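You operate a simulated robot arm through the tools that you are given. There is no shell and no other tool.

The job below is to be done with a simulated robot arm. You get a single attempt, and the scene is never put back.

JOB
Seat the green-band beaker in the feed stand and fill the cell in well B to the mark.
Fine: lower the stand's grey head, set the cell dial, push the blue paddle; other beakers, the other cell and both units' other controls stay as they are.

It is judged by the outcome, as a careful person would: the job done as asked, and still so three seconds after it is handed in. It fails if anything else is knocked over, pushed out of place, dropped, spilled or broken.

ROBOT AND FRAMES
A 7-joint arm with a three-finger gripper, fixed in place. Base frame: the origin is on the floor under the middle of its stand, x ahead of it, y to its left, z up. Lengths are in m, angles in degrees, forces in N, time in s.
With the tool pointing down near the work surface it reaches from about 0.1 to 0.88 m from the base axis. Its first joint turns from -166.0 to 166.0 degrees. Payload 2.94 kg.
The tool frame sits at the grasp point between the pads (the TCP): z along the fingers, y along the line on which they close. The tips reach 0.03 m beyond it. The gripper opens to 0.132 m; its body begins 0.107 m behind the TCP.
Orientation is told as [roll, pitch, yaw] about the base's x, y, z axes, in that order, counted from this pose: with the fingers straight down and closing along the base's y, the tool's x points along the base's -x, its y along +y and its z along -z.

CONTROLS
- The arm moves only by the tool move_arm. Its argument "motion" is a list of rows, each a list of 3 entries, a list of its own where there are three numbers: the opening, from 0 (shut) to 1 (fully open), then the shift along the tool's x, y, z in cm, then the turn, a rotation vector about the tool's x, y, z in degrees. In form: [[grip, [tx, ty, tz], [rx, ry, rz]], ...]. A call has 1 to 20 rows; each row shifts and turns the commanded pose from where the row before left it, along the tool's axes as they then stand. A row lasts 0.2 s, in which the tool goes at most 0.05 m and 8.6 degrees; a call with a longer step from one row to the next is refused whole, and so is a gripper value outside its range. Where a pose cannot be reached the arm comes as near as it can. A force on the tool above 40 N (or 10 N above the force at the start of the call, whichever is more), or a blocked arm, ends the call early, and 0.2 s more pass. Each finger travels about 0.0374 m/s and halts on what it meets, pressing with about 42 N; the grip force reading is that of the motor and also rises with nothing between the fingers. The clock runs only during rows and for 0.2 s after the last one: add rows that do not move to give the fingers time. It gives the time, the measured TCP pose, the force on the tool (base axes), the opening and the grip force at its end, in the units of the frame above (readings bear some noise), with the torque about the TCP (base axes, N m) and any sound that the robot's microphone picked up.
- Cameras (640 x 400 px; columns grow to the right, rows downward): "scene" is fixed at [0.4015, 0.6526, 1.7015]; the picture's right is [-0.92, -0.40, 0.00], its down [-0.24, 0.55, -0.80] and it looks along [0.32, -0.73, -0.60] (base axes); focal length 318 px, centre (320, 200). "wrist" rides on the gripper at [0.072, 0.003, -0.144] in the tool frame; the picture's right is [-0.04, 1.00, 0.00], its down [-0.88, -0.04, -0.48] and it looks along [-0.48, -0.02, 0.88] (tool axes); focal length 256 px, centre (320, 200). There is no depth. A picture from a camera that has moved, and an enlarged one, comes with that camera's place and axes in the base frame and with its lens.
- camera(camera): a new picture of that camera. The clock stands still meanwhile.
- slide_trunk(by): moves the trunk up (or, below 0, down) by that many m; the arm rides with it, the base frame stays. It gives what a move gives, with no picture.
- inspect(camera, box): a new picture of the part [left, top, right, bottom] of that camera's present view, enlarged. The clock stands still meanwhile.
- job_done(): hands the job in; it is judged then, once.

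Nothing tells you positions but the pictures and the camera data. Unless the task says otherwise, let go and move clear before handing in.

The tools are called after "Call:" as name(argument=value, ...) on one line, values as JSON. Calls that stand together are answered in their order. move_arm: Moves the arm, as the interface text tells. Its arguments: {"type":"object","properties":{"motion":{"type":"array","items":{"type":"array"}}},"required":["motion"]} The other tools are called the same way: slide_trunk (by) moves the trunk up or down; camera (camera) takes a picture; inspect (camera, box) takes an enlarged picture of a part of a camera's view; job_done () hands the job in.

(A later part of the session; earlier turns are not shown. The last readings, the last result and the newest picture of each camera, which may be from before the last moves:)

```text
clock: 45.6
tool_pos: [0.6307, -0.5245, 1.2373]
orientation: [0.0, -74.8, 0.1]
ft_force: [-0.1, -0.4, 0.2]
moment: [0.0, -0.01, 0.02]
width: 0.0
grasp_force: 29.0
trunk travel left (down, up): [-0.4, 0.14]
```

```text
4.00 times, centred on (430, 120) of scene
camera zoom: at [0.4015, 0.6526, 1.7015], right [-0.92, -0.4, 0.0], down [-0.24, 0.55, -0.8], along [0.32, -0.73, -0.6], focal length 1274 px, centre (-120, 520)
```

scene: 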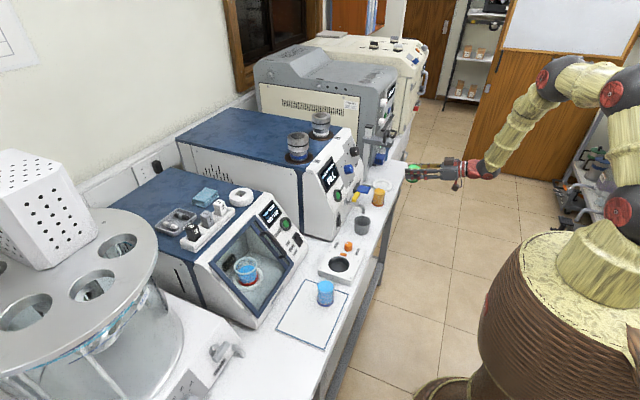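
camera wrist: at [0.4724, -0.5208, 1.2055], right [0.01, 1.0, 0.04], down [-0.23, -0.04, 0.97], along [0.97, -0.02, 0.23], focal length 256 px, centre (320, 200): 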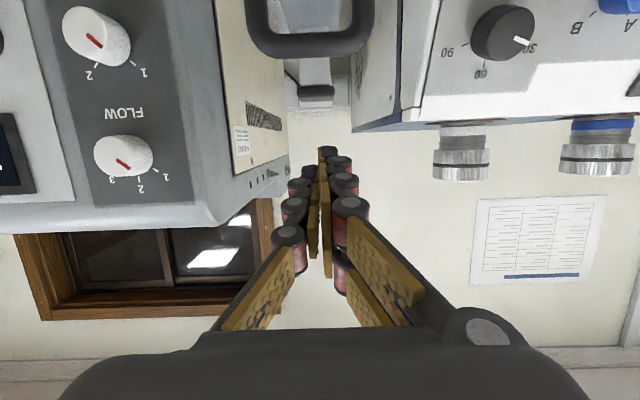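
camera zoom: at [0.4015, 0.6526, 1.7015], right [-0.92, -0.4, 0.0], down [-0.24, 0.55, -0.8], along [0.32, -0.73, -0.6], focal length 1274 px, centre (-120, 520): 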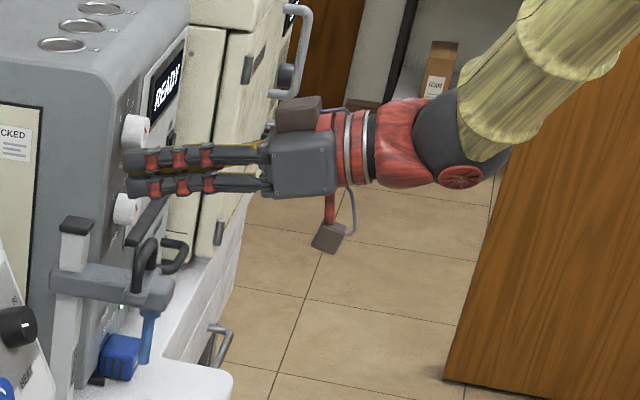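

Fingers are directly above the bar. Lowering onto it.

Call:
move_arm(motion=[[0.0, [1.45, 0, 0.393], [0, 0, 0]], [0.0, [1.45, 0, 0.393], [0, 0, 0]], [0.0, [0.965, 0, 0.262], [0, 0, 0]], [0.0, [0.48, 0, 0.13], [0, 0, 0]], [0.0, [0.48, 0, 0.13], [0, 0, 0]]])

Call:
inspect(camera="scene", box=[360, 95, 424, 175])

Call:
camera(camera="wrist")

```text
clock: 46.8
tool_pos: [0.6303, -0.5249, 1.1879]
orientation: [0.1, -74.8, -0.2]
ft_force: [-0.6, 1.0, -0.4]
moment: [0.02, -0.01, -0.01]
width: 0.0
grasp_force: 29.1
trunk travel left (down, up): [-0.4, 0.14]
```

```text
5.00 times, centred on (392, 135) of scene
camera zoom: at [0.4015, 0.6526, 1.7015], right [-0.92, -0.4, 0.0], down [-0.24, 0.55, -0.8], along [0.32, -0.73, -0.6], focal length 1592 px, centre (-40, 525)
```

zoom: 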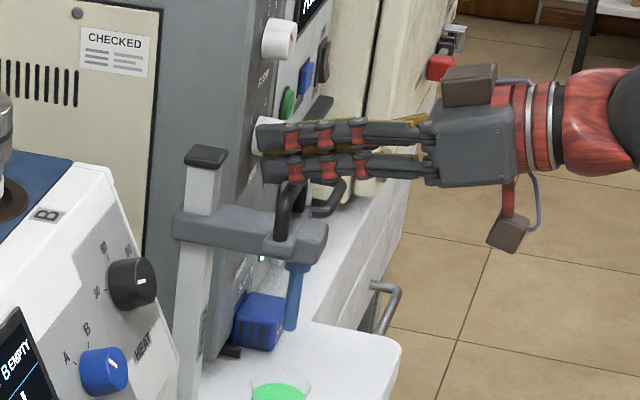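

```text
taken
camera wrist: at [0.4723, -0.5216, 1.1558], right [0.01, 1.0, 0.04], down [-0.23, -0.04, 0.97], along [0.97, -0.02, 0.23], focal length 256 px, centre (320, 200)
```

wrist: 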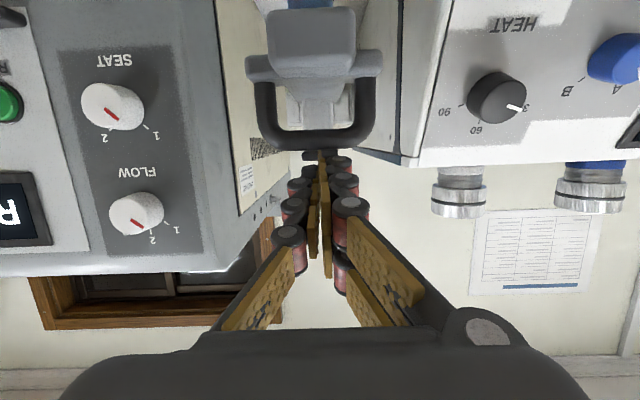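

Just above contact. Pressing down in small steps and watching the head.

Call:
move_arm(motion=[[0.0, [0.48, 0, 0.13], [0, 0, 0]], [0.0, [0.48, 0, 0.13], [0, 0, 0]], [0.0, [0.48, 0, 0.13], [0, 0, 0]], [0.0, [0.48, 0, 0.13], [0, 0, 0]]])

Call:
inspect(camera="scene", box=[360, 95, 424, 175])

```text
clock: 47.8
tool_pos: [0.6292, -0.5242, 1.1686]
orientation: [0.2, -74.8, -0.2]
ft_force: [0.7, -0.5, -0.5]
moment: [-0.01, -0.03, 0.02]
width: 0.0
grasp_force: 28.6
trunk travel left (down, up): [-0.4, 0.14]
```

```text
5.00 times, centred on (392, 135) of scene
camera zoom: at [0.4015, 0.6526, 1.7015], right [-0.92, -0.4, 0.0], down [-0.24, 0.55, -0.8], along [0.32, -0.73, -0.6], focal length 1592 px, centre (-40, 525)
```

zoom: 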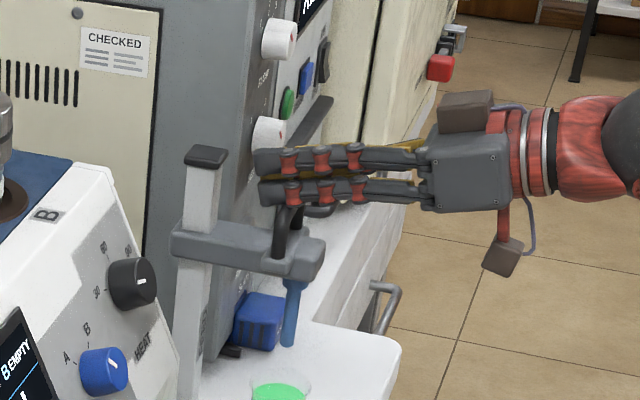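

The head is moving down easily with the push. Continuing in steps.

Call:
move_arm(motion=[[0.0, [0.725, 0, 0.197], [0, 0, 0]], [0.0, [0.725, 0, 0.197], [0, 0, 0]], [0.0, [0.725, 0, 0.197], [0, 0, 0]], [0.0, [0.725, 0, 0.197], [0, 0, 0]]])

Call:
inspect(camera="scene", box=[350, 110, 430, 200])

Call:
camera(camera="wrist")

```text
clock: 48.8
tool_pos: [0.631, -0.5249, 1.1379]
orientation: [0.2, -74.8, -0.2]
ft_force: [0.4, -0.3, -0.2]
moment: [-0.02, 0.01, 0.02]
width: 0.0
grasp_force: 28.6
trunk travel left (down, up): [-0.4, 0.14]
```

```text
4.44 times, centred on (390, 155) of scene
camera zoom: at [0.4015, 0.6526, 1.7015], right [-0.92, -0.4, 0.0], down [-0.24, 0.55, -0.8], along [0.32, -0.73, -0.6], focal length 1416 px, centre (9, 400)
```

zoom: 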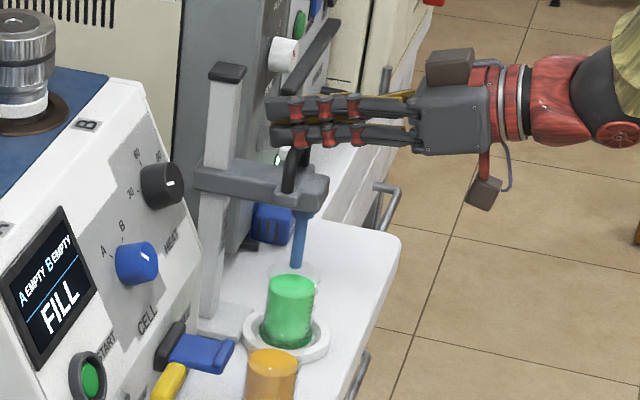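

```text
taken
camera wrist: at [0.4724, -0.5207, 1.1057], right [0.01, 1.0, 0.04], down [-0.23, -0.04, 0.97], along [0.97, -0.02, 0.23], focal length 256 px, centre (320, 200)
```

wrist: 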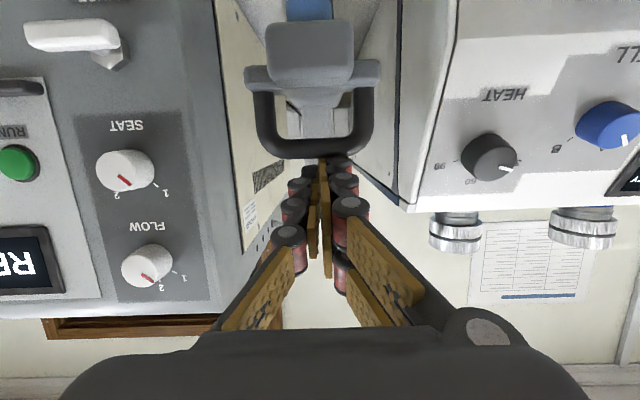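

The tube is descending right over the beaker mouth, well aligned. Continuing down.

Call:
move_arm(motion=[[0.0, [0.725, 0, 0.197], [0, 0, 0]], [0.0, [0.725, 0, 0.197], [0, 0, 0]], [0.0, [0.725, 0, 0.197], [0, 0, 0]]])

Call:
inspect(camera="scene", box=[350, 110, 430, 200])

Call:
inspect(camera="scene", box=[374, 150, 406, 190])

```text
clock: 49.6
tool_pos: [0.6312, -0.5241, 1.1163]
orientation: [0.3, -74.8, -0.3]
ft_force: [-0.5, -0.5, -0.3]
moment: [0.0, -0.01, -0.02]
width: 0.0
grasp_force: 28.6
trunk travel left (down, up): [-0.4, 0.14]
```

```text
4.44 times, centred on (390, 155) of scene
camera zoom: at [0.4015, 0.6526, 1.7015], right [-0.92, -0.4, 0.0], down [-0.24, 0.55, -0.8], along [0.32, -0.73, -0.6], focal length 1416 px, centre (9, 400)
```

zoom: 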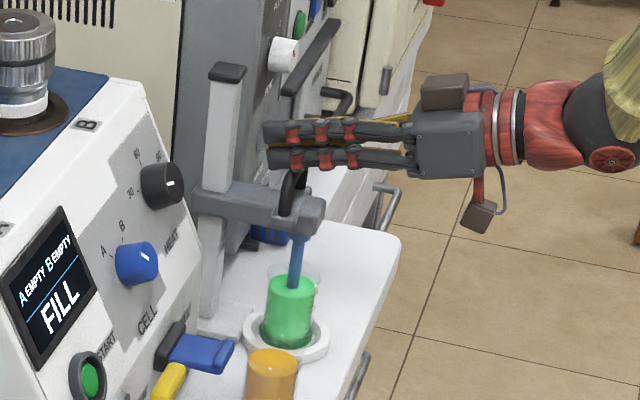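

```text
10.00 times, centred on (390, 170) of scene
camera zoom: at [0.4015, 0.6526, 1.7015], right [-0.92, -0.4, 0.0], down [-0.24, 0.55, -0.8], along [0.32, -0.73, -0.6], focal length 3185 px, centre (-380, 500)
```

zoom: 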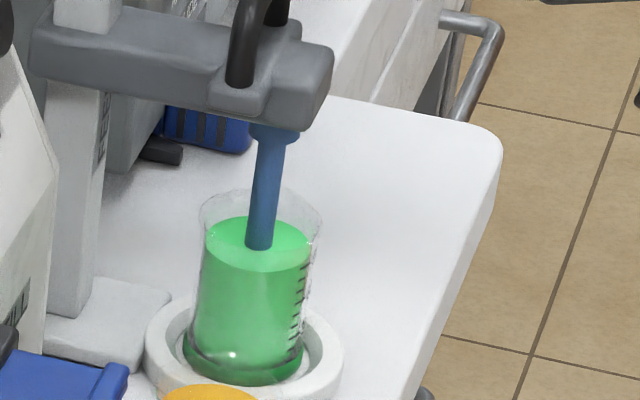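

The tube tip is at the liquid surface, centred in the beaker. Continuing down toward the stop in small steps.

Call:
move_arm(motion=[[0.0, [0.58, 0, 0.157], [0, 0, 0]], [0.0, [0.58, 0, 0.157], [0, 0, 0]], [0.0, [0.58, 0, 0.157], [0, 0, 0]]])

Call:
inspect(camera="scene", box=[374, 140, 406, 190])

Call:
camera(camera="wrist")

```text
clock: 50.4
tool_pos: [0.6303, -0.5241, 1.0982]
orientation: [0.2, -74.7, -0.2]
ft_force: [0.2, 0.2, -0.4]
moment: [0.02, 0.01, 0.01]
width: 0.0
grasp_force: 28.5
trunk travel left (down, up): [-0.4, 0.14]
```

```text
8.00 times, centred on (390, 165) of scene
camera zoom: at [0.4015, 0.6526, 1.7015], right [-0.92, -0.4, 0.0], down [-0.24, 0.55, -0.8], along [0.32, -0.73, -0.6], focal length 2548 px, centre (-240, 480)
```

zoom: 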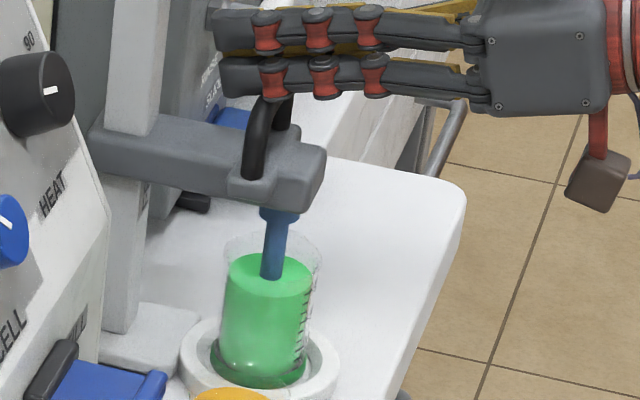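

```text
taken
camera wrist: at [0.4725, -0.5206, 1.065], right [0.01, 1.0, 0.04], down [-0.23, -0.04, 0.97], along [0.97, -0.02, 0.23], focal length 256 px, centre (320, 200)
```

wrist: 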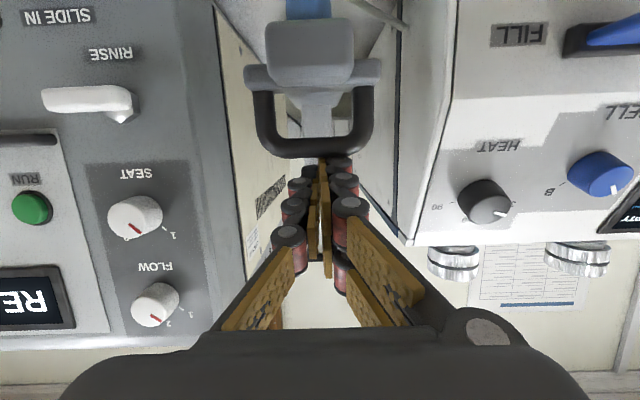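

Call:
move_arm(motion=[[0.0, [0.48, 0, 0.131], [0, 0, 0]], [0.0, [0.48, 0, 0.131], [0, 0, 0]], [0.0, [0.48, 0, 0.131], [0, 0, 0]]])

Call:
inspect(camera="scene", box=[374, 140, 406, 190])

```text
clock: 51.2
tool_pos: [0.6307, -0.5253, 1.0821]
orientation: [0.2, -74.9, -0.2]
ft_force: [-0.2, -0.1, -0.7]
moment: [0.04, 0.01, -0.02]
width: 0.0
grasp_force: 28.3
trunk travel left (down, up): [-0.4, 0.14]
```

```text
8.00 times, centred on (390, 165) of scene
camera zoom: at [0.4015, 0.6526, 1.7015], right [-0.92, -0.4, 0.0], down [-0.24, 0.55, -0.8], along [0.32, -0.73, -0.6], focal length 2548 px, centre (-240, 480)
```

zoom: 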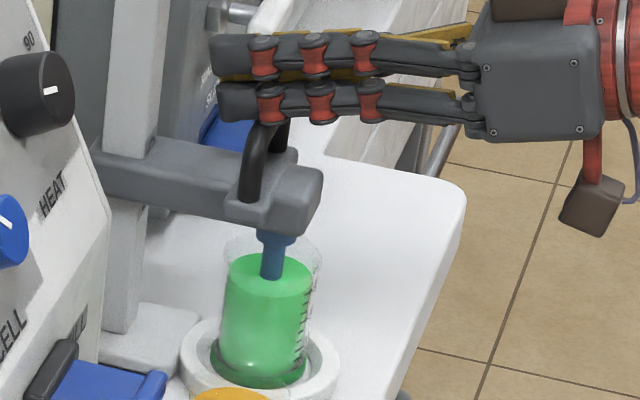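

Call:
move_arm(motion=[[0.0, [0.386, 0, 0.105], [0, 0, 0]], [0.0, [0.386, 0, 0.105], [0, 0, 0]]])

Call:
inspect(camera="scene", box=[374, 140, 406, 190])

```text
clock: 51.8
tool_pos: [0.6321, -0.5257, 1.0742]
orientation: [0.0, -74.8, -0.1]
ft_force: [0.7, -0.2, 1.6]
moment: [0.02, 0.01, 0.02]
width: 0.0
grasp_force: 28.8
trunk travel left (down, up): [-0.4, 0.14]
```

```text
8.00 times, centred on (390, 165) of scene
camera zoom: at [0.4015, 0.6526, 1.7015], right [-0.92, -0.4, 0.0], down [-0.24, 0.55, -0.8], along [0.32, -0.73, -0.6], focal length 2548 px, centre (-240, 480)
```

zoom: 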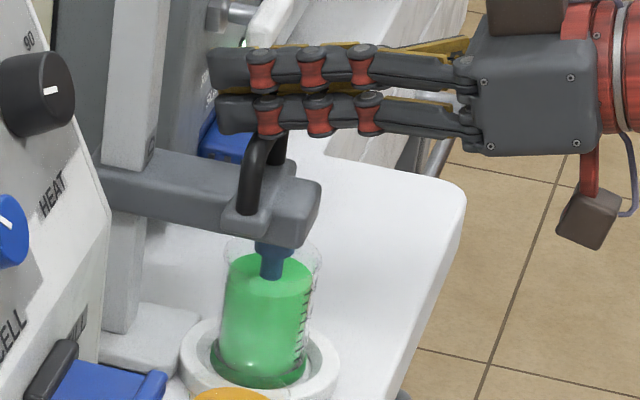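

Call:
move_arm(motion=[[0.0, [0.29, 0, 0.079], [0, 0, 0]], [0.0, [0.0, 0, 0.0], [0, 0, 0]]])

Call:
inspect(camera="scene", box=[374, 140, 406, 190])

Call:
camera(camera="wrist")

```text
clock: 52.4
tool_pos: [0.6308, -0.5243, 1.0711]
orientation: [0.1, -74.8, -0.1]
ft_force: [0.9, 0.1, 0.5]
moment: [0.02, -0.02, -0.01]
width: 0.0
grasp_force: 28.5
trunk travel left (down, up): [-0.4, 0.14]
```

```text
8.00 times, centred on (390, 165) of scene
camera zoom: at [0.4015, 0.6526, 1.7015], right [-0.92, -0.4, 0.0], down [-0.24, 0.55, -0.8], along [0.32, -0.73, -0.6], focal length 2548 px, centre (-240, 480)
```

zoom: 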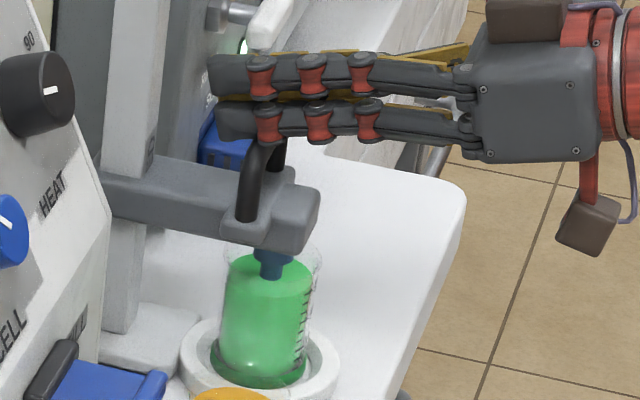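

```text
taken
camera wrist: at [0.4722, -0.521, 1.0393], right [0.01, 1.0, 0.04], down [-0.23, -0.04, 0.97], along [0.97, -0.02, 0.23], focal length 256 px, centre (320, 200)
```

wrist: 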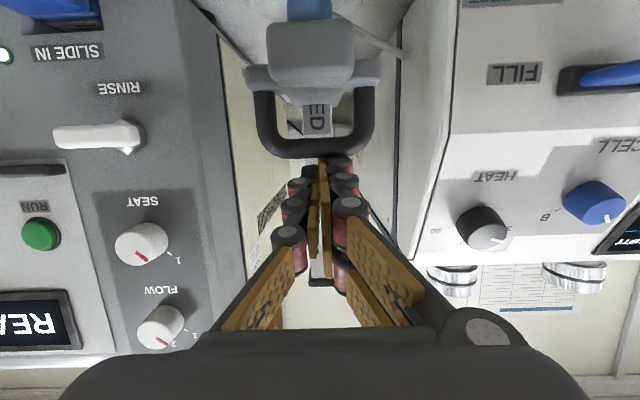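

Call:
move_arm(motion=[[0.0, [0.29, 0, 0.079], [0, 0, 0]], [0.0, [0.0, 0, 0.0], [0, 0, 0]]])

Call:
inspect(camera="scene", box=[374, 140, 406, 190])

```text
clock: 53.0
tool_pos: [0.6313, -0.5241, 1.0686]
orientation: [0.0, -74.8, -0.1]
ft_force: [0.4, -0.2, 1.0]
moment: [0.0, -0.02, -0.03]
width: 0.0
grasp_force: 28.8
trunk travel left (down, up): [-0.4, 0.14]
```

```text
8.00 times, centred on (390, 165) of scene
camera zoom: at [0.4015, 0.6526, 1.7015], right [-0.92, -0.4, 0.0], down [-0.24, 0.55, -0.8], along [0.32, -0.73, -0.6], focal length 2548 px, centre (-240, 480)
```

zoom: 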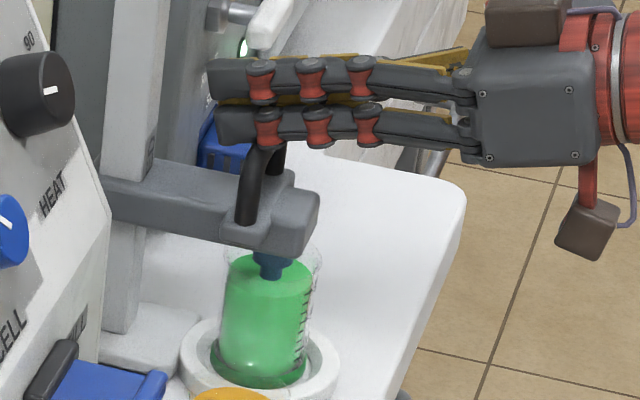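

Call:
move_arm(motion=[[0.0, [0.24, 0, 0.065], [0, 0, 0]], [0.0, [0.24, 0, 0.065], [0, 0, 0]]])

Call:
inspect(camera="scene", box=[374, 140, 406, 190])

Call:
camera(camera="wrist")

```text
clock: 53.6
tool_pos: [0.6316, -0.5241, 1.0697]
orientation: [-0.9, -75.0, 1.0]
ft_force: [-0.4, 3.0, 20.1]
moment: [0.2, 0.07, 0.03]
width: 0.0003
grasp_force: 28.3
trunk travel left (down, up): [-0.4, 0.14]
```

```text
8.00 times, centred on (390, 165) of scene
camera zoom: at [0.4015, 0.6526, 1.7015], right [-0.92, -0.4, 0.0], down [-0.24, 0.55, -0.8], along [0.32, -0.73, -0.6], focal length 2548 px, centre (-240, 480)
```

zoom: 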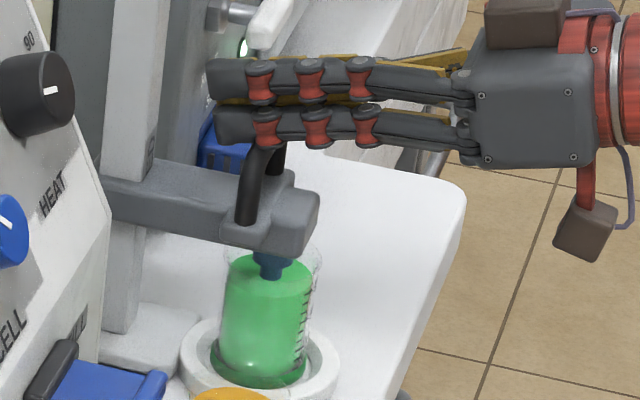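

```text
taken
camera wrist: at [0.4731, -0.5219, 1.0355], right [0.01, 1.0, 0.04], down [-0.23, -0.03, 0.97], along [0.97, -0.02, 0.23], focal length 256 px, centre (320, 200)
```

wrist: 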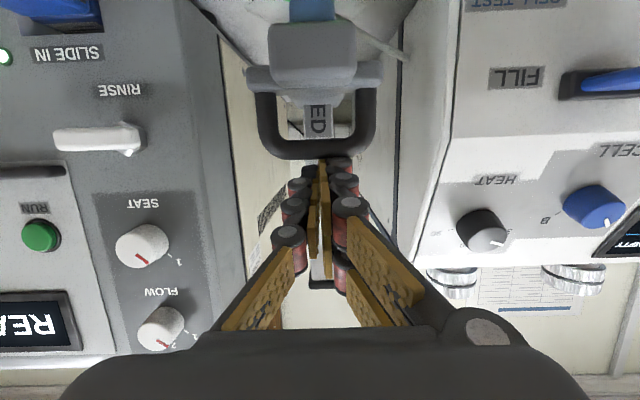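

The head has met its stop (20 N). Lifting the hand off and checking that the head stays down.

Call:
move_arm(motion=[[0.0, [-0.48, 0, -0.131], [0, 0, 0]], [0.0, [-1.45, 0, -0.393], [0, 0, 0]], [0.0, [-1.93, 0, -0.524], [0, 0, 0]], [0.0, [-1.93, 0, -0.524], [0, 0, 0]], [0.0, [0, 0, 0], [0, 0, 0]]])

Call:
inspect(camera="scene", box=[350, 110, 430, 200])

Call:
camera(camera="wrist")

```text
clock: 54.8
tool_pos: [0.6308, -0.5237, 1.1234]
orientation: [0.1, -74.9, 0.0]
ft_force: [0.1, -0.4, 0.6]
moment: [-0.02, 0.04, -0.01]
width: 0.0
grasp_force: 28.5
trunk travel left (down, up): [-0.4, 0.14]
```

```text
4.44 times, centred on (390, 155) of scene
camera zoom: at [0.4015, 0.6526, 1.7015], right [-0.92, -0.4, 0.0], down [-0.24, 0.55, -0.8], along [0.32, -0.73, -0.6], focal length 1416 px, centre (9, 400)
```

zoom: 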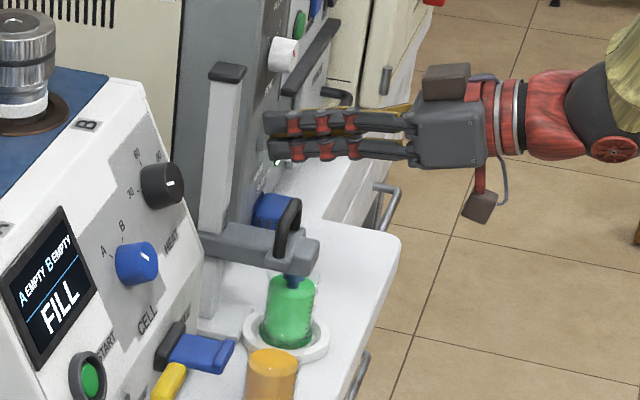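

```text
taken
camera wrist: at [0.473, -0.5212, 1.0921], right [0.01, 1.0, 0.04], down [-0.23, -0.04, 0.97], along [0.97, -0.02, 0.23], focal length 256 px, centre (320, 200)
```

wrist: 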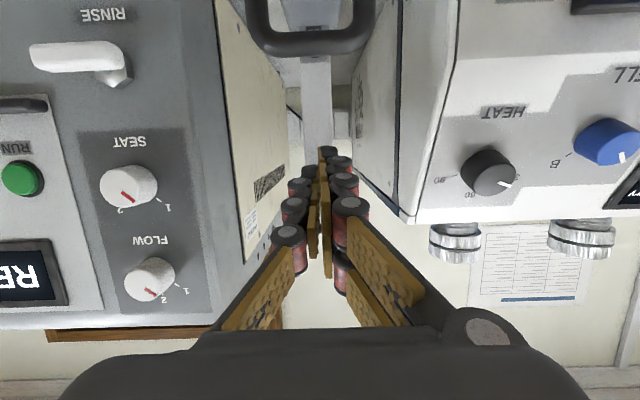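

The head stays down with the tube in the green beaker. Next, backing out and moving in front of the filling unit's panel to measure the CELL dial.

Call:
move_arm(motion=[[0.0, [0.787, 0, -2.895], [0, 0, 0]], [0.0, [0.787, 0, -2.895], [0, 0, 0]], [0.0, [0.787, 0, -2.895], [0, 0, 0]], [0.0, [0.787, 0, -2.895], [0, 0, 0]], [0.0, [0.787, 0, -2.895], [0, 0, 0]], [0.0, [0, 4, 0], [0, 0, 0]], [0.0, [0, 4, 0], [0, 0, 0]], [0.1, [0, 4, 0], [0, 0, 0]], [0.2, [0, 4, 0], [0, 0, 0]], [0.3, [0, 4, 0], [0, 0, 0]], [0.4, [0, 3.5, 0], [0, 0, 0]], [0.5, [0, 0, 0], [0, 8, 0]], [0.5, [0, 0, 0], [0, 8, 0]], [0.5, [0, 0, 0], [0, 8, 0]], [0.5, [0, 0, 0], [0, 0, 0]]])

Call:
camera(camera="wrist")

Call:
camera(camera="scene")

```text
clock: 58.0
tool_pos: [0.4817, -0.2893, 1.1238]
orientation: [0.0, -50.7, -0.2]
ft_force: [0.2, -0.3, -0.2]
moment: [-0.04, 0.01, 0.01]
width: 0.066
grasp_force: 0.0
trunk travel left (down, up): [-0.4, 0.14]
```

```text
taken
camera wrist: at [0.323, -0.2864, 1.1587], right [0.03, 1.0, 0.03], down [0.19, -0.04, 0.98], along [0.98, -0.02, -0.19], focal length 256 px, centre (320, 200)
```

wrist: 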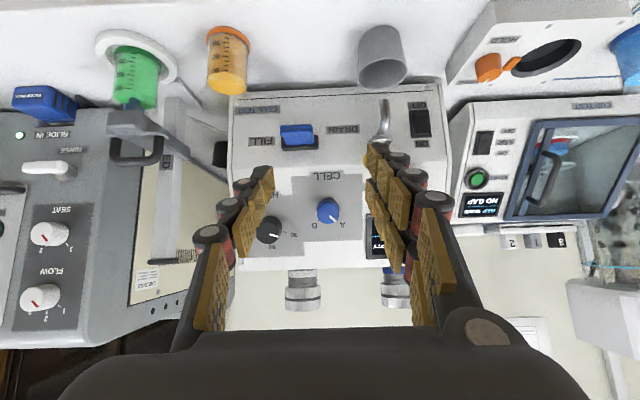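

```text
taken
```

scene: 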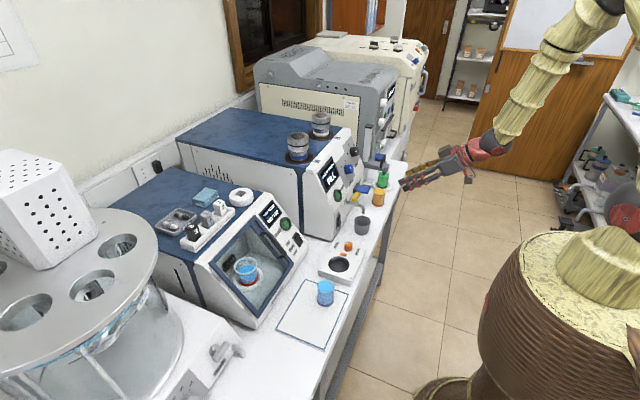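

Good view of the whole panel. Zooming on the dial, paddle, tap handle and display.

Call:
inspect(camera="wrist", box=[260, 160, 388, 240])

Call:
inspect(camera="wrist", box=[225, 80, 353, 160])

Call:
inspect(camera="wrist", box=[225, 80, 465, 310])

```text
5.00 times, centred on (324, 200) of wrist
camera zoom: at [0.323, -0.2864, 1.1587], right [0.03, 1.0, 0.03], down [0.19, -0.04, 0.98], along [0.98, -0.02, -0.19], focal length 1280 px, centre (300, 200)
```

zoom: 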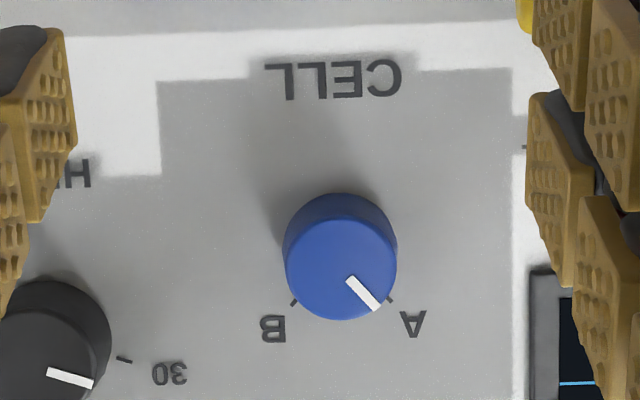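

```text
5.00 times, centred on (289, 120) of wrist
camera zoom: at [0.323, -0.2864, 1.1587], right [0.03, 1.0, 0.03], down [0.19, -0.04, 0.98], along [0.98, -0.02, -0.19], focal length 1280 px, centre (475, 600)
```

zoom: 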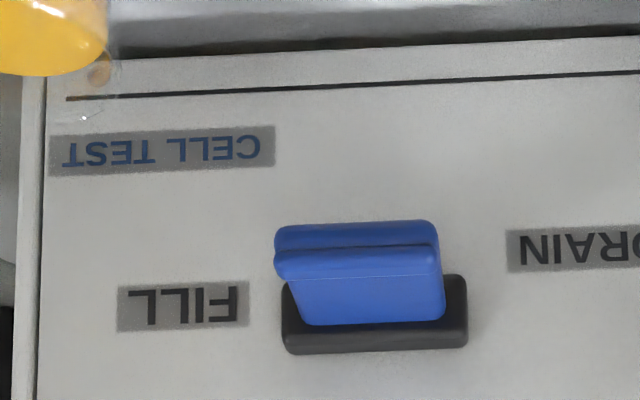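

```text
1.74 times, centred on (345, 195) of wrist
camera zoom: at [0.323, -0.2864, 1.1587], right [0.03, 1.0, 0.03], down [0.19, -0.04, 0.98], along [0.98, -0.02, -0.19], focal length 445 px, centre (276, 209)
```

zoom: 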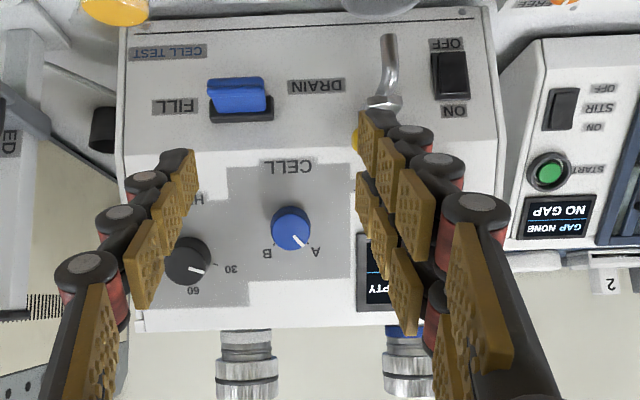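

I place the CELL knob face at about (0.693, -0.283, 1.108) on a panel leaning 30° back, pointer at A. I'll line the tool up with the knob axis (pitch -60) at a 13 cm standoff and verify.

Call:
move_arm(motion=[[0.5, [0, 0, 0], [0, -4.65, 0]], [0.5, [0, 0, 0], [0, -4.65, 0]], [0.5, [-3.06, 0.22, 2.02], [0, 0, 0]], [0.5, [-3.06, 0.22, 2.02], [0, 0, 0]], [0.5, [-3.06, 0.21, 2.02], [0, 0, 0]], [0.5, [0, 0, 0], [0, 0, 0]]])

Call:
camera(camera="wrist")

Call:
inspect(camera="wrist", box=[240, 80, 400, 180])

Call:
inspect(camera="scene", box=[300, 100, 460, 200])

```text
clock: 59.4
tool_pos: [0.5817, -0.2823, 1.1723]
orientation: [0.0, -60.0, -0.2]
ft_force: [0.6, -0.1, -0.4]
moment: [0.01, 0.0, -0.01]
width: 0.066
grasp_force: 0.1
trunk travel left (down, up): [-0.4, 0.14]
```

```text
taken
camera wrist: at [0.4202, -0.2785, 1.1816], right [0.02, 1.0, 0.04], down [0.03, -0.04, 1.0], along [1.0, -0.02, -0.03], focal length 256 px, centre (320, 200)
```

wrist: 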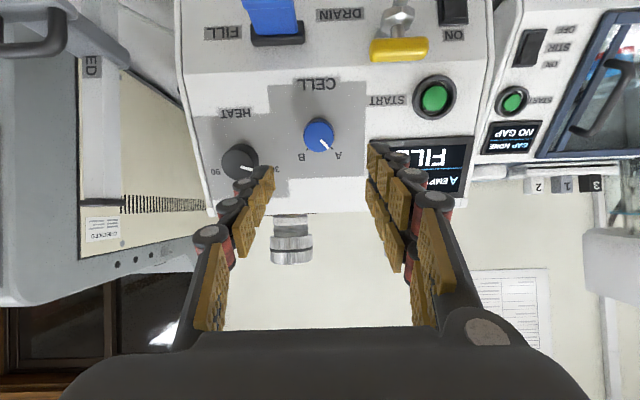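

```text
4.00 times, centred on (320, 130) of wrist
camera zoom: at [0.4202, -0.2785, 1.1816], right [0.02, 1.0, 0.04], down [0.03, -0.04, 1.0], along [1.0, -0.02, -0.03], focal length 1024 px, centre (320, 480)
```

zoom: 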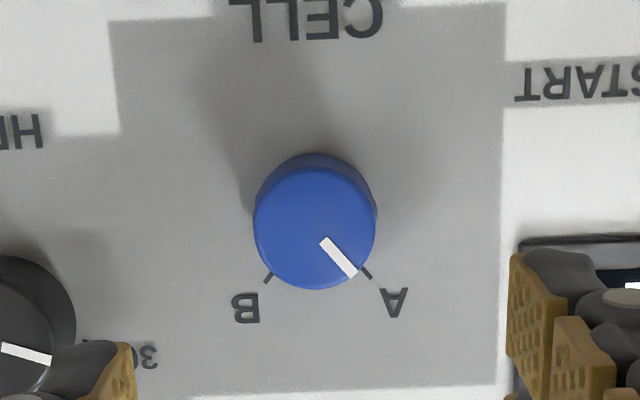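

```text
4.00 times, centred on (380, 150) of scene
camera zoom: at [0.4015, 0.6526, 1.7015], right [-0.92, -0.4, 0.0], down [-0.24, 0.55, -0.8], along [0.32, -0.73, -0.6], focal length 1274 px, centre (80, 400)
```

zoom: 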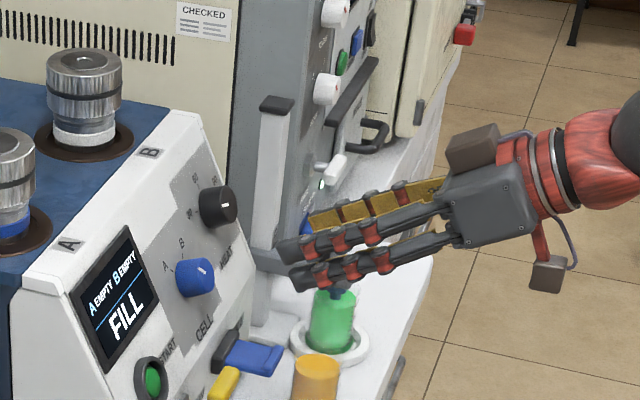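

The knob is exactly on the tool axis (about 1 mm off in y). I'll pre-rotate the hand -40° about its axis so the 80° turn is centred, then advance partway.

Call:
move_arm(motion=[[0.5, [0, -0.13, 0], [0, 0, -8]], [0.5, [0, 0, 0], [0, 0, -8]], [0.5, [0, 0, 0], [0, 0, -8]], [0.5, [0, 0, 0], [0, 0, -8]], [0.5, [0, 0, 0], [0, 0, -8]], [0.5, [0, 0, 2], [0, 0, 0]], [0.5, [0, 0, 2], [0, 0, 0]], [0.5, [0, 0, 2], [0, 0, 0]], [0.5, [0, 0, 0], [0, 0, 0]]])

Call:
camera(camera="wrist")

Call:
inspect(camera="scene", box=[300, 100, 428, 180])

```text
clock: 61.4
tool_pos: [0.6324, -0.2838, 1.1413]
orientation: [-48.2, -41.6, 59.2]
ft_force: [0.0, 0.1, -0.1]
moment: [-0.01, -0.01, 0.04]
width: 0.0662
grasp_force: 0.1
trunk travel left (down, up): [-0.4, 0.14]
```

```text
taken
camera wrist: at [0.4769, -0.3278, 1.1643], right [-0.3, 0.79, -0.53], down [-0.06, 0.54, 0.84], along [0.95, 0.29, -0.11], focal length 256 px, centre (320, 200)
```

wrist: 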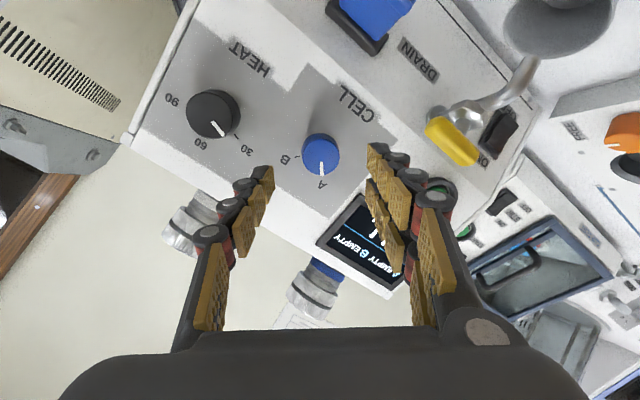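

```text
5.00 times, centred on (364, 140) of scene
camera zoom: at [0.4015, 0.6526, 1.7015], right [-0.92, -0.4, 0.0], down [-0.24, 0.55, -0.8], along [0.32, -0.73, -0.6], focal length 1592 px, centre (100, 500)
```

zoom: 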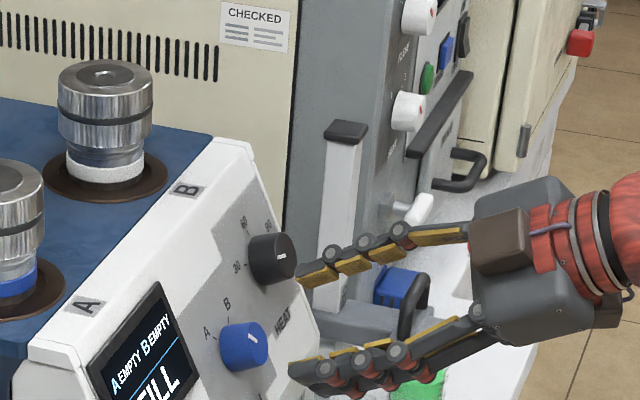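

Still exactly centred. Narrowing the fingers a little and advancing so the tips pass around the knob.

Call:
move_arm(motion=[[0.43, [0, 0, 1], [0, 0, 0]], [0.43, [0, 0, 1], [0, 0, 0]], [0.43, [0, 0, 1], [0, 0, 0]], [0.43, [0, 0, 1], [0, 0, 0]], [0.43, [0, 0, 1], [0, 0, 0]], [0.43, [0, 0, 0], [0, 0, 0]]])

Call:
camera(camera="wrist")

Call:
inspect(camera="scene", box=[316, 110, 412, 170])

```text
clock: 62.8
tool_pos: [0.6763, -0.2859, 1.1166]
orientation: [-48.2, -41.6, 59.2]
ft_force: [0.5, 0.5, -0.2]
moment: [-0.01, 0.02, -0.01]
width: 0.0566
grasp_force: 0.2
trunk travel left (down, up): [-0.4, 0.14]
```

```text
taken
camera wrist: at [0.521, -0.329, 1.1394], right [-0.3, 0.79, -0.53], down [-0.06, 0.54, 0.84], along [0.95, 0.29, -0.11], focal length 256 px, centre (320, 200)
```

wrist: 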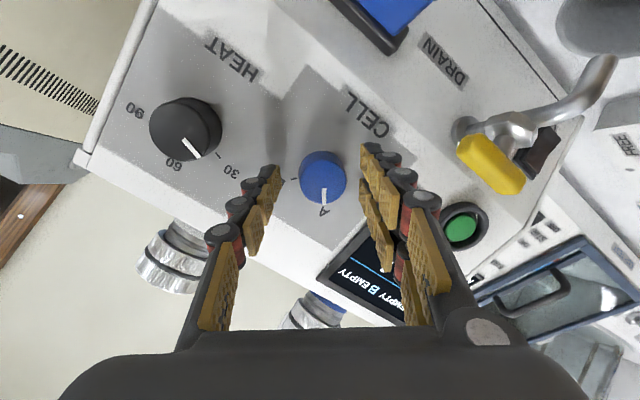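

```text
6.67 times, centred on (364, 140) of scene
camera zoom: at [0.4015, 0.6526, 1.7015], right [-0.92, -0.4, 0.0], down [-0.24, 0.55, -0.8], along [0.32, -0.73, -0.6], focal length 2123 px, centre (27, 600)
```

zoom: 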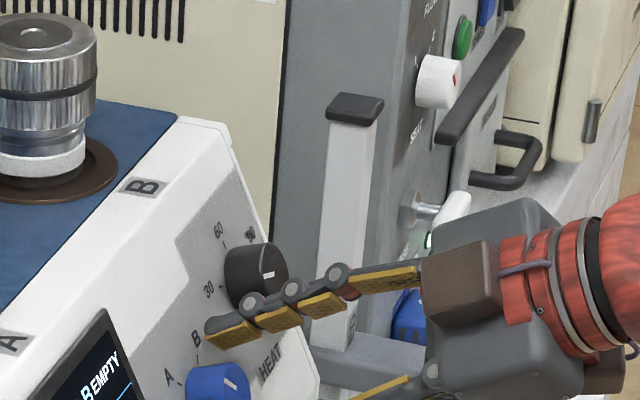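

Tips surround the knob; shifting 1.5 mm to centre, then closing on it.

Call:
move_arm(motion=[[0.43, [0, 0.15, 0], [0, 0, 0]], [0.36, [0, 0, 0], [0, 0, 0]], [0.3, [0, 0, 0], [0, 0, 0]], [0.24, [0, 0, 0], [0, 0, 0]], [0.15, [0, 0, 0], [0, 0, 0]], [0.1, [0, 0, 0], [0, 0, 0]], [0.1, [0, 0, 0], [0, 0, 0]]])

Call:
camera(camera="wrist")

Call:
inspect(camera="wrist", box=[250, 110, 410, 250])

```text
clock: 64.4
tool_pos: [0.6749, -0.2845, 1.1175]
orientation: [-48.2, -41.6, 59.3]
ft_force: [1.8, -3.2, 2.3]
moment: [-0.04, -0.2, -0.03]
width: 0.0321
grasp_force: 44.5
trunk travel left (down, up): [-0.4, 0.14]
```

```text
taken
camera wrist: at [0.521, -0.3279, 1.1386], right [-0.3, 0.79, -0.53], down [-0.06, 0.54, 0.84], along [0.95, 0.29, -0.11], focal length 256 px, centre (320, 200)
```

wrist: 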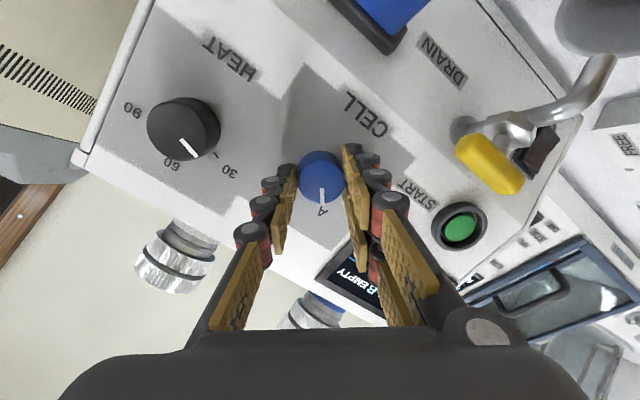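

```text
2.86 times, centred on (330, 180) of wrist
camera zoom: at [0.521, -0.3279, 1.1386], right [-0.3, 0.79, -0.53], down [-0.06, 0.54, 0.84], along [0.95, 0.29, -0.11], focal length 731 px, centre (291, 257)
```

zoom: 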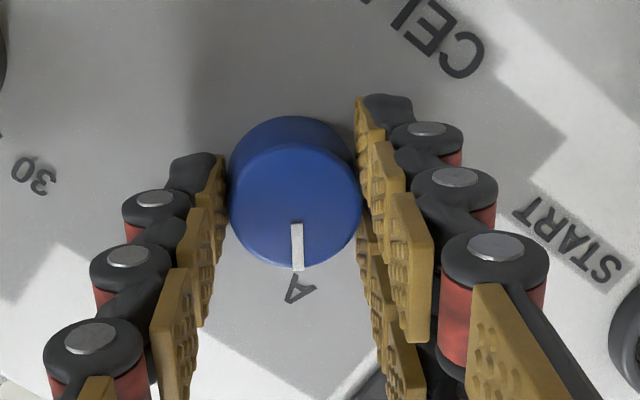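

Knob gripped (32 mm). Turning clockwise (toward B) by a first 16° to confirm direction.

Call:
move_arm(motion=[[0.1, [0, 0, 0], [0, 0, 8]], [0.1, [0, 0, 0], [0, 0, 8]], [0.1, [0, 0, 0], [0, 0, 0]]])

Call:
inspect(camera="wrist", box=[250, 110, 410, 250])

```text
clock: 65.2
tool_pos: [0.6735, -0.2824, 1.1178]
orientation: [-35.2, -52.4, 41.6]
ft_force: [2.2, -3.3, 3.9]
moment: [0.07, -0.71, 0.17]
width: 0.0319
grasp_force: 44.7
trunk travel left (down, up): [-0.4, 0.14]
```

```text
2.86 times, centred on (330, 180) of wrist
camera zoom: at [0.5159, -0.3101, 1.13], right [-0.18, 0.93, -0.32], down [0.0, 0.32, 0.95], along [0.98, 0.17, -0.05], focal length 731 px, centre (291, 257)
```

zoom: 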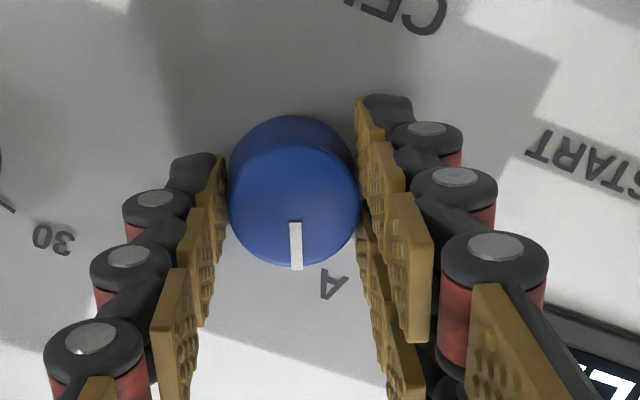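

The pointer turns with the hand, away from A toward B. Continuing the remaining turn.

Call:
move_arm(motion=[[0.1, [0, 0, 0], [0, 0, 8]], [0.1, [0, 0, 0], [0, 0, 8]], [0.1, [0, 0, 0], [0, 0, 8]], [0.1, [0, 0, 0], [0, 0, 8]], [0.1, [0, 0, 0], [0, 0, 8]], [0.1, [0, 0, 0], [0, 0, 8]], [0.1, [0, 0, 0], [0, 0, 8]], [0.1, [0, 0, 0], [0, 0, 8]], [0.1, [0, 0, 0], [0, 0, 0]]])

Call:
camera(camera="wrist")

Call:
inspect(camera="wrist", box=[250, 110, 410, 250])

```text
clock: 67.2
tool_pos: [0.673, -0.2833, 1.117]
orientation: [48.2, -41.6, -59.5]
ft_force: [2.0, 4.5, 3.8]
moment: [0.2, 0.04, 0.35]
width: 0.0321
grasp_force: 45.1
trunk travel left (down, up): [-0.4, 0.14]
```

```text
taken
camera wrist: at [0.5224, -0.234, 1.1423], right [0.34, 0.74, 0.59], down [-0.09, -0.59, 0.8], along [0.94, -0.32, -0.13], focal length 256 px, centre (320, 200)
```

wrist: 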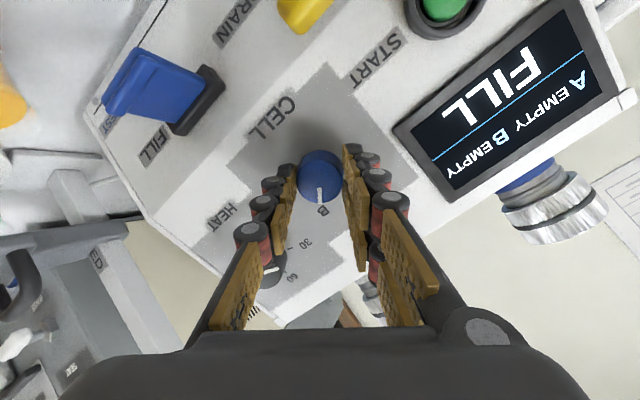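

```text
2.86 times, centred on (330, 180) of wrist
camera zoom: at [0.5224, -0.234, 1.1423], right [0.34, 0.74, 0.59], down [-0.09, -0.59, 0.8], along [0.94, -0.32, -0.13], focal length 731 px, centre (291, 257)
```

zoom: 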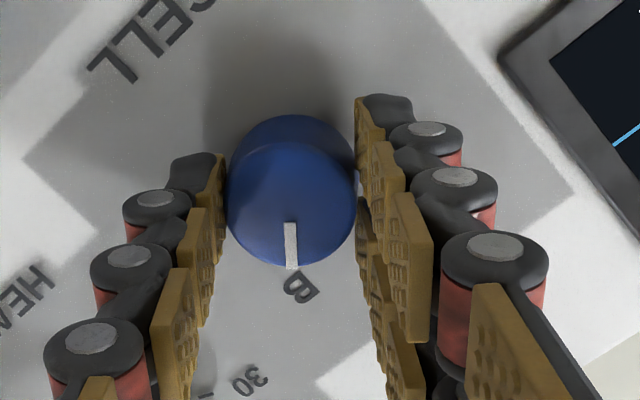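

The pointer is now at B. Opening the fingers gently and backing off to verify.

Call:
move_arm(motion=[[0.26, [0, 0, 0], [0, 0, 0]], [0.32, [0, 0, 0], [0, 0, 0]], [0.38, [0, 0, 0], [0, 0, 0]], [0.43, [0, 0, 0], [0, 0, 0]], [0.43, [0, 0, -1], [0, 0, 0]], [0.43, [0, 0, -2], [0, 0, 0]], [0.43, [0, 0, -2], [0, 0, 0]], [0.43, [0, 0, -2], [0, 0, 0]], [0.43, [0, 0, -3], [0, 0, 0]], [0.43, [0, 0, 0], [0, 0, -8]], [0.43, [0, 0, 0], [0, 0, -8]], [0.43, [0, 0, 0], [0, 0, -8]], [0.43, [0, 0, 0], [0, 0, -8]], [0.43, [0, 0, 0], [0, 0, -8]], [0.43, [0, 0, 0], [0, 0, 0]]])

Call:
camera(camera="wrist")

Call:
inspect(camera="wrist", box=[240, 80, 400, 180])

Call:
inspect(camera="scene", box=[300, 130, 396, 190])

```text
clock: 70.4
tool_pos: [0.5885, -0.2832, 1.1679]
orientation: [-0.2, -60.1, 0.1]
ft_force: [1.2, 0.1, -0.2]
moment: [0.02, -0.01, 0.02]
width: 0.0568
grasp_force: 0.0
trunk travel left (down, up): [-0.4, 0.14]
```

```text
taken
camera wrist: at [0.4264, -0.2807, 1.1763], right [0.02, 1.0, 0.04], down [0.03, -0.04, 1.0], along [1.0, -0.02, -0.03], focal length 256 px, centre (320, 200)
```

wrist: 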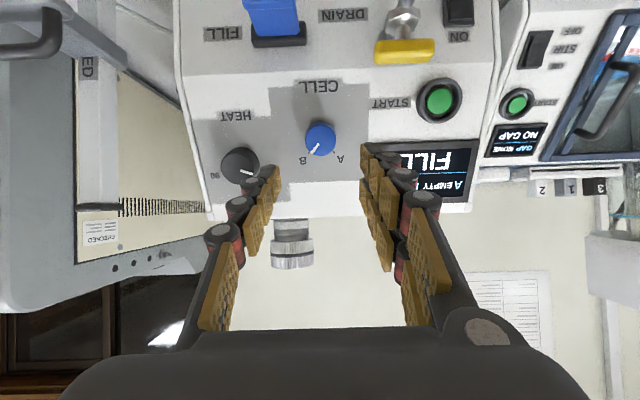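

```text
4.00 times, centred on (320, 130) of wrist
camera zoom: at [0.4264, -0.2807, 1.1763], right [0.02, 1.0, 0.04], down [0.03, -0.04, 1.0], along [1.0, -0.02, -0.03], focal length 1024 px, centre (320, 480)
```

zoom: 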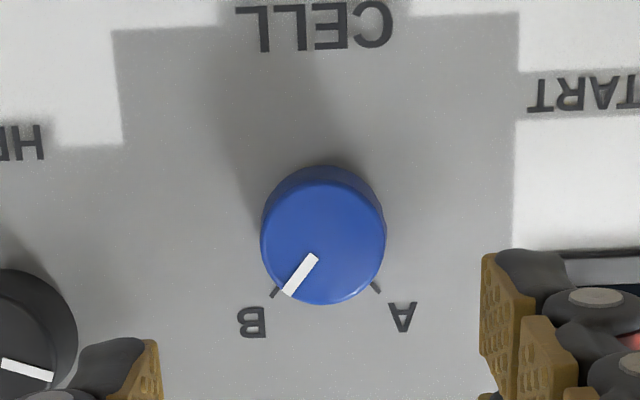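

```text
6.67 times, centred on (348, 160) of scene
camera zoom: at [0.4015, 0.6526, 1.7015], right [-0.92, -0.4, 0.0], down [-0.24, 0.55, -0.8], along [0.32, -0.73, -0.6], focal length 2123 px, centre (133, 467)
```

zoom: 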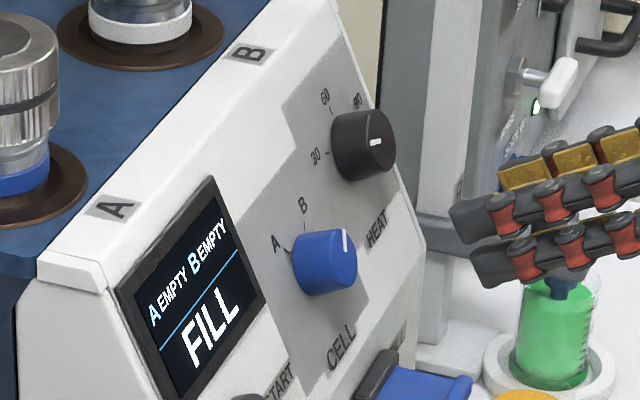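

The dial now points at B and the HEAT dial is unchanged. Next the paddle: I'll look closely at the cells, display and paddle before touching it.

Call:
inspect(camera="scene", box=[284, 105, 340, 165])

Call:
inspect(camera="scene", box=[312, 150, 352, 190])

Call:
inspect(camera="scene", box=[344, 175, 384, 205])

Call:
inspect(camera="wrist", box=[190, 0, 350, 100])

Call:
inspect(camera="wrist", box=[260, 205, 340, 275])

```text
6.67 times, centred on (312, 135) of scene
camera zoom: at [0.4015, 0.6526, 1.7015], right [-0.92, -0.4, 0.0], down [-0.24, 0.55, -0.8], along [0.32, -0.73, -0.6], focal length 2123 px, centre (373, 633)
```

zoom: 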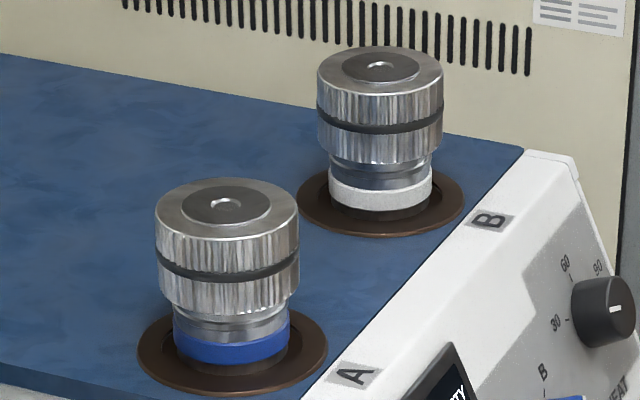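

```text
10.00 times, centred on (332, 170) of scene
camera zoom: at [0.4015, 0.6526, 1.7015], right [-0.92, -0.4, 0.0], down [-0.24, 0.55, -0.8], along [0.32, -0.73, -0.6], focal length 3185 px, centre (200, 500)
```

zoom: 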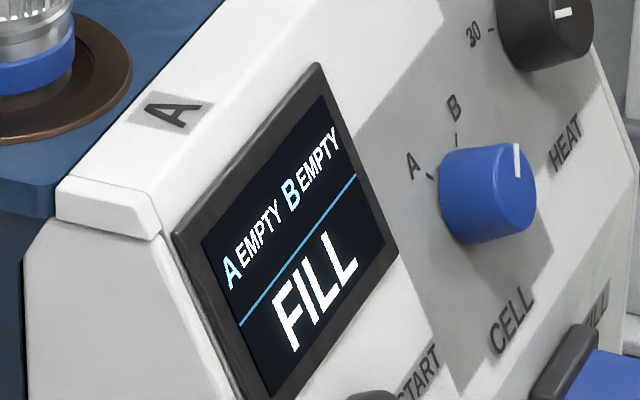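

```text
13.33 times, centred on (364, 190) of scene
camera zoom: at [0.4015, 0.6526, 1.7015], right [-0.92, -0.4, 0.0], down [-0.24, 0.55, -0.8], along [0.32, -0.73, -0.6], focal length 4247 px, centre (-267, 333)
```

zoom: 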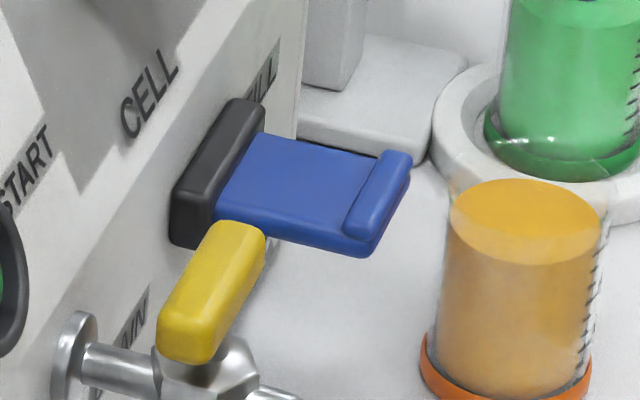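

```text
4.00 times, centred on (270, 50) of wrist
camera zoom: at [0.4264, -0.2807, 1.1763], right [0.02, 1.0, 0.04], down [0.03, -0.04, 1.0], along [1.0, -0.02, -0.03], focal length 1024 px, centre (520, 800)
```

zoom: 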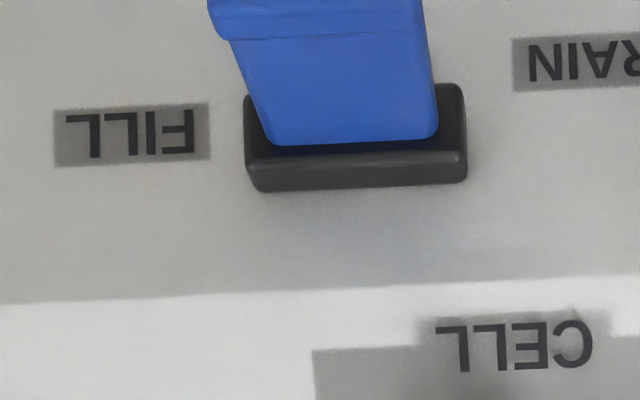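

```text
5.71 times, centred on (300, 240) of wrist
camera zoom: at [0.4264, -0.2807, 1.1763], right [0.02, 1.0, 0.04], down [0.03, -0.04, 1.0], along [1.0, -0.02, -0.03], focal length 1463 px, centre (434, -29)
```

zoom: 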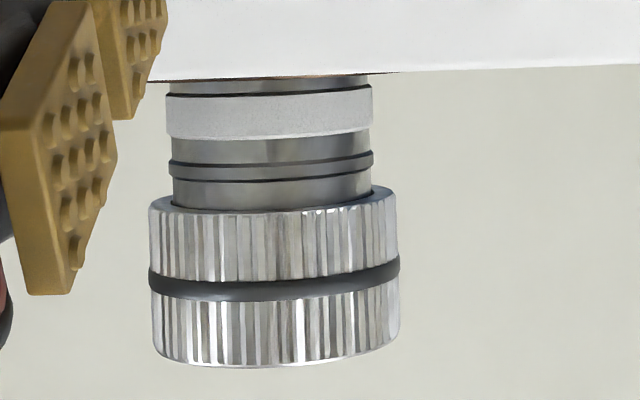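

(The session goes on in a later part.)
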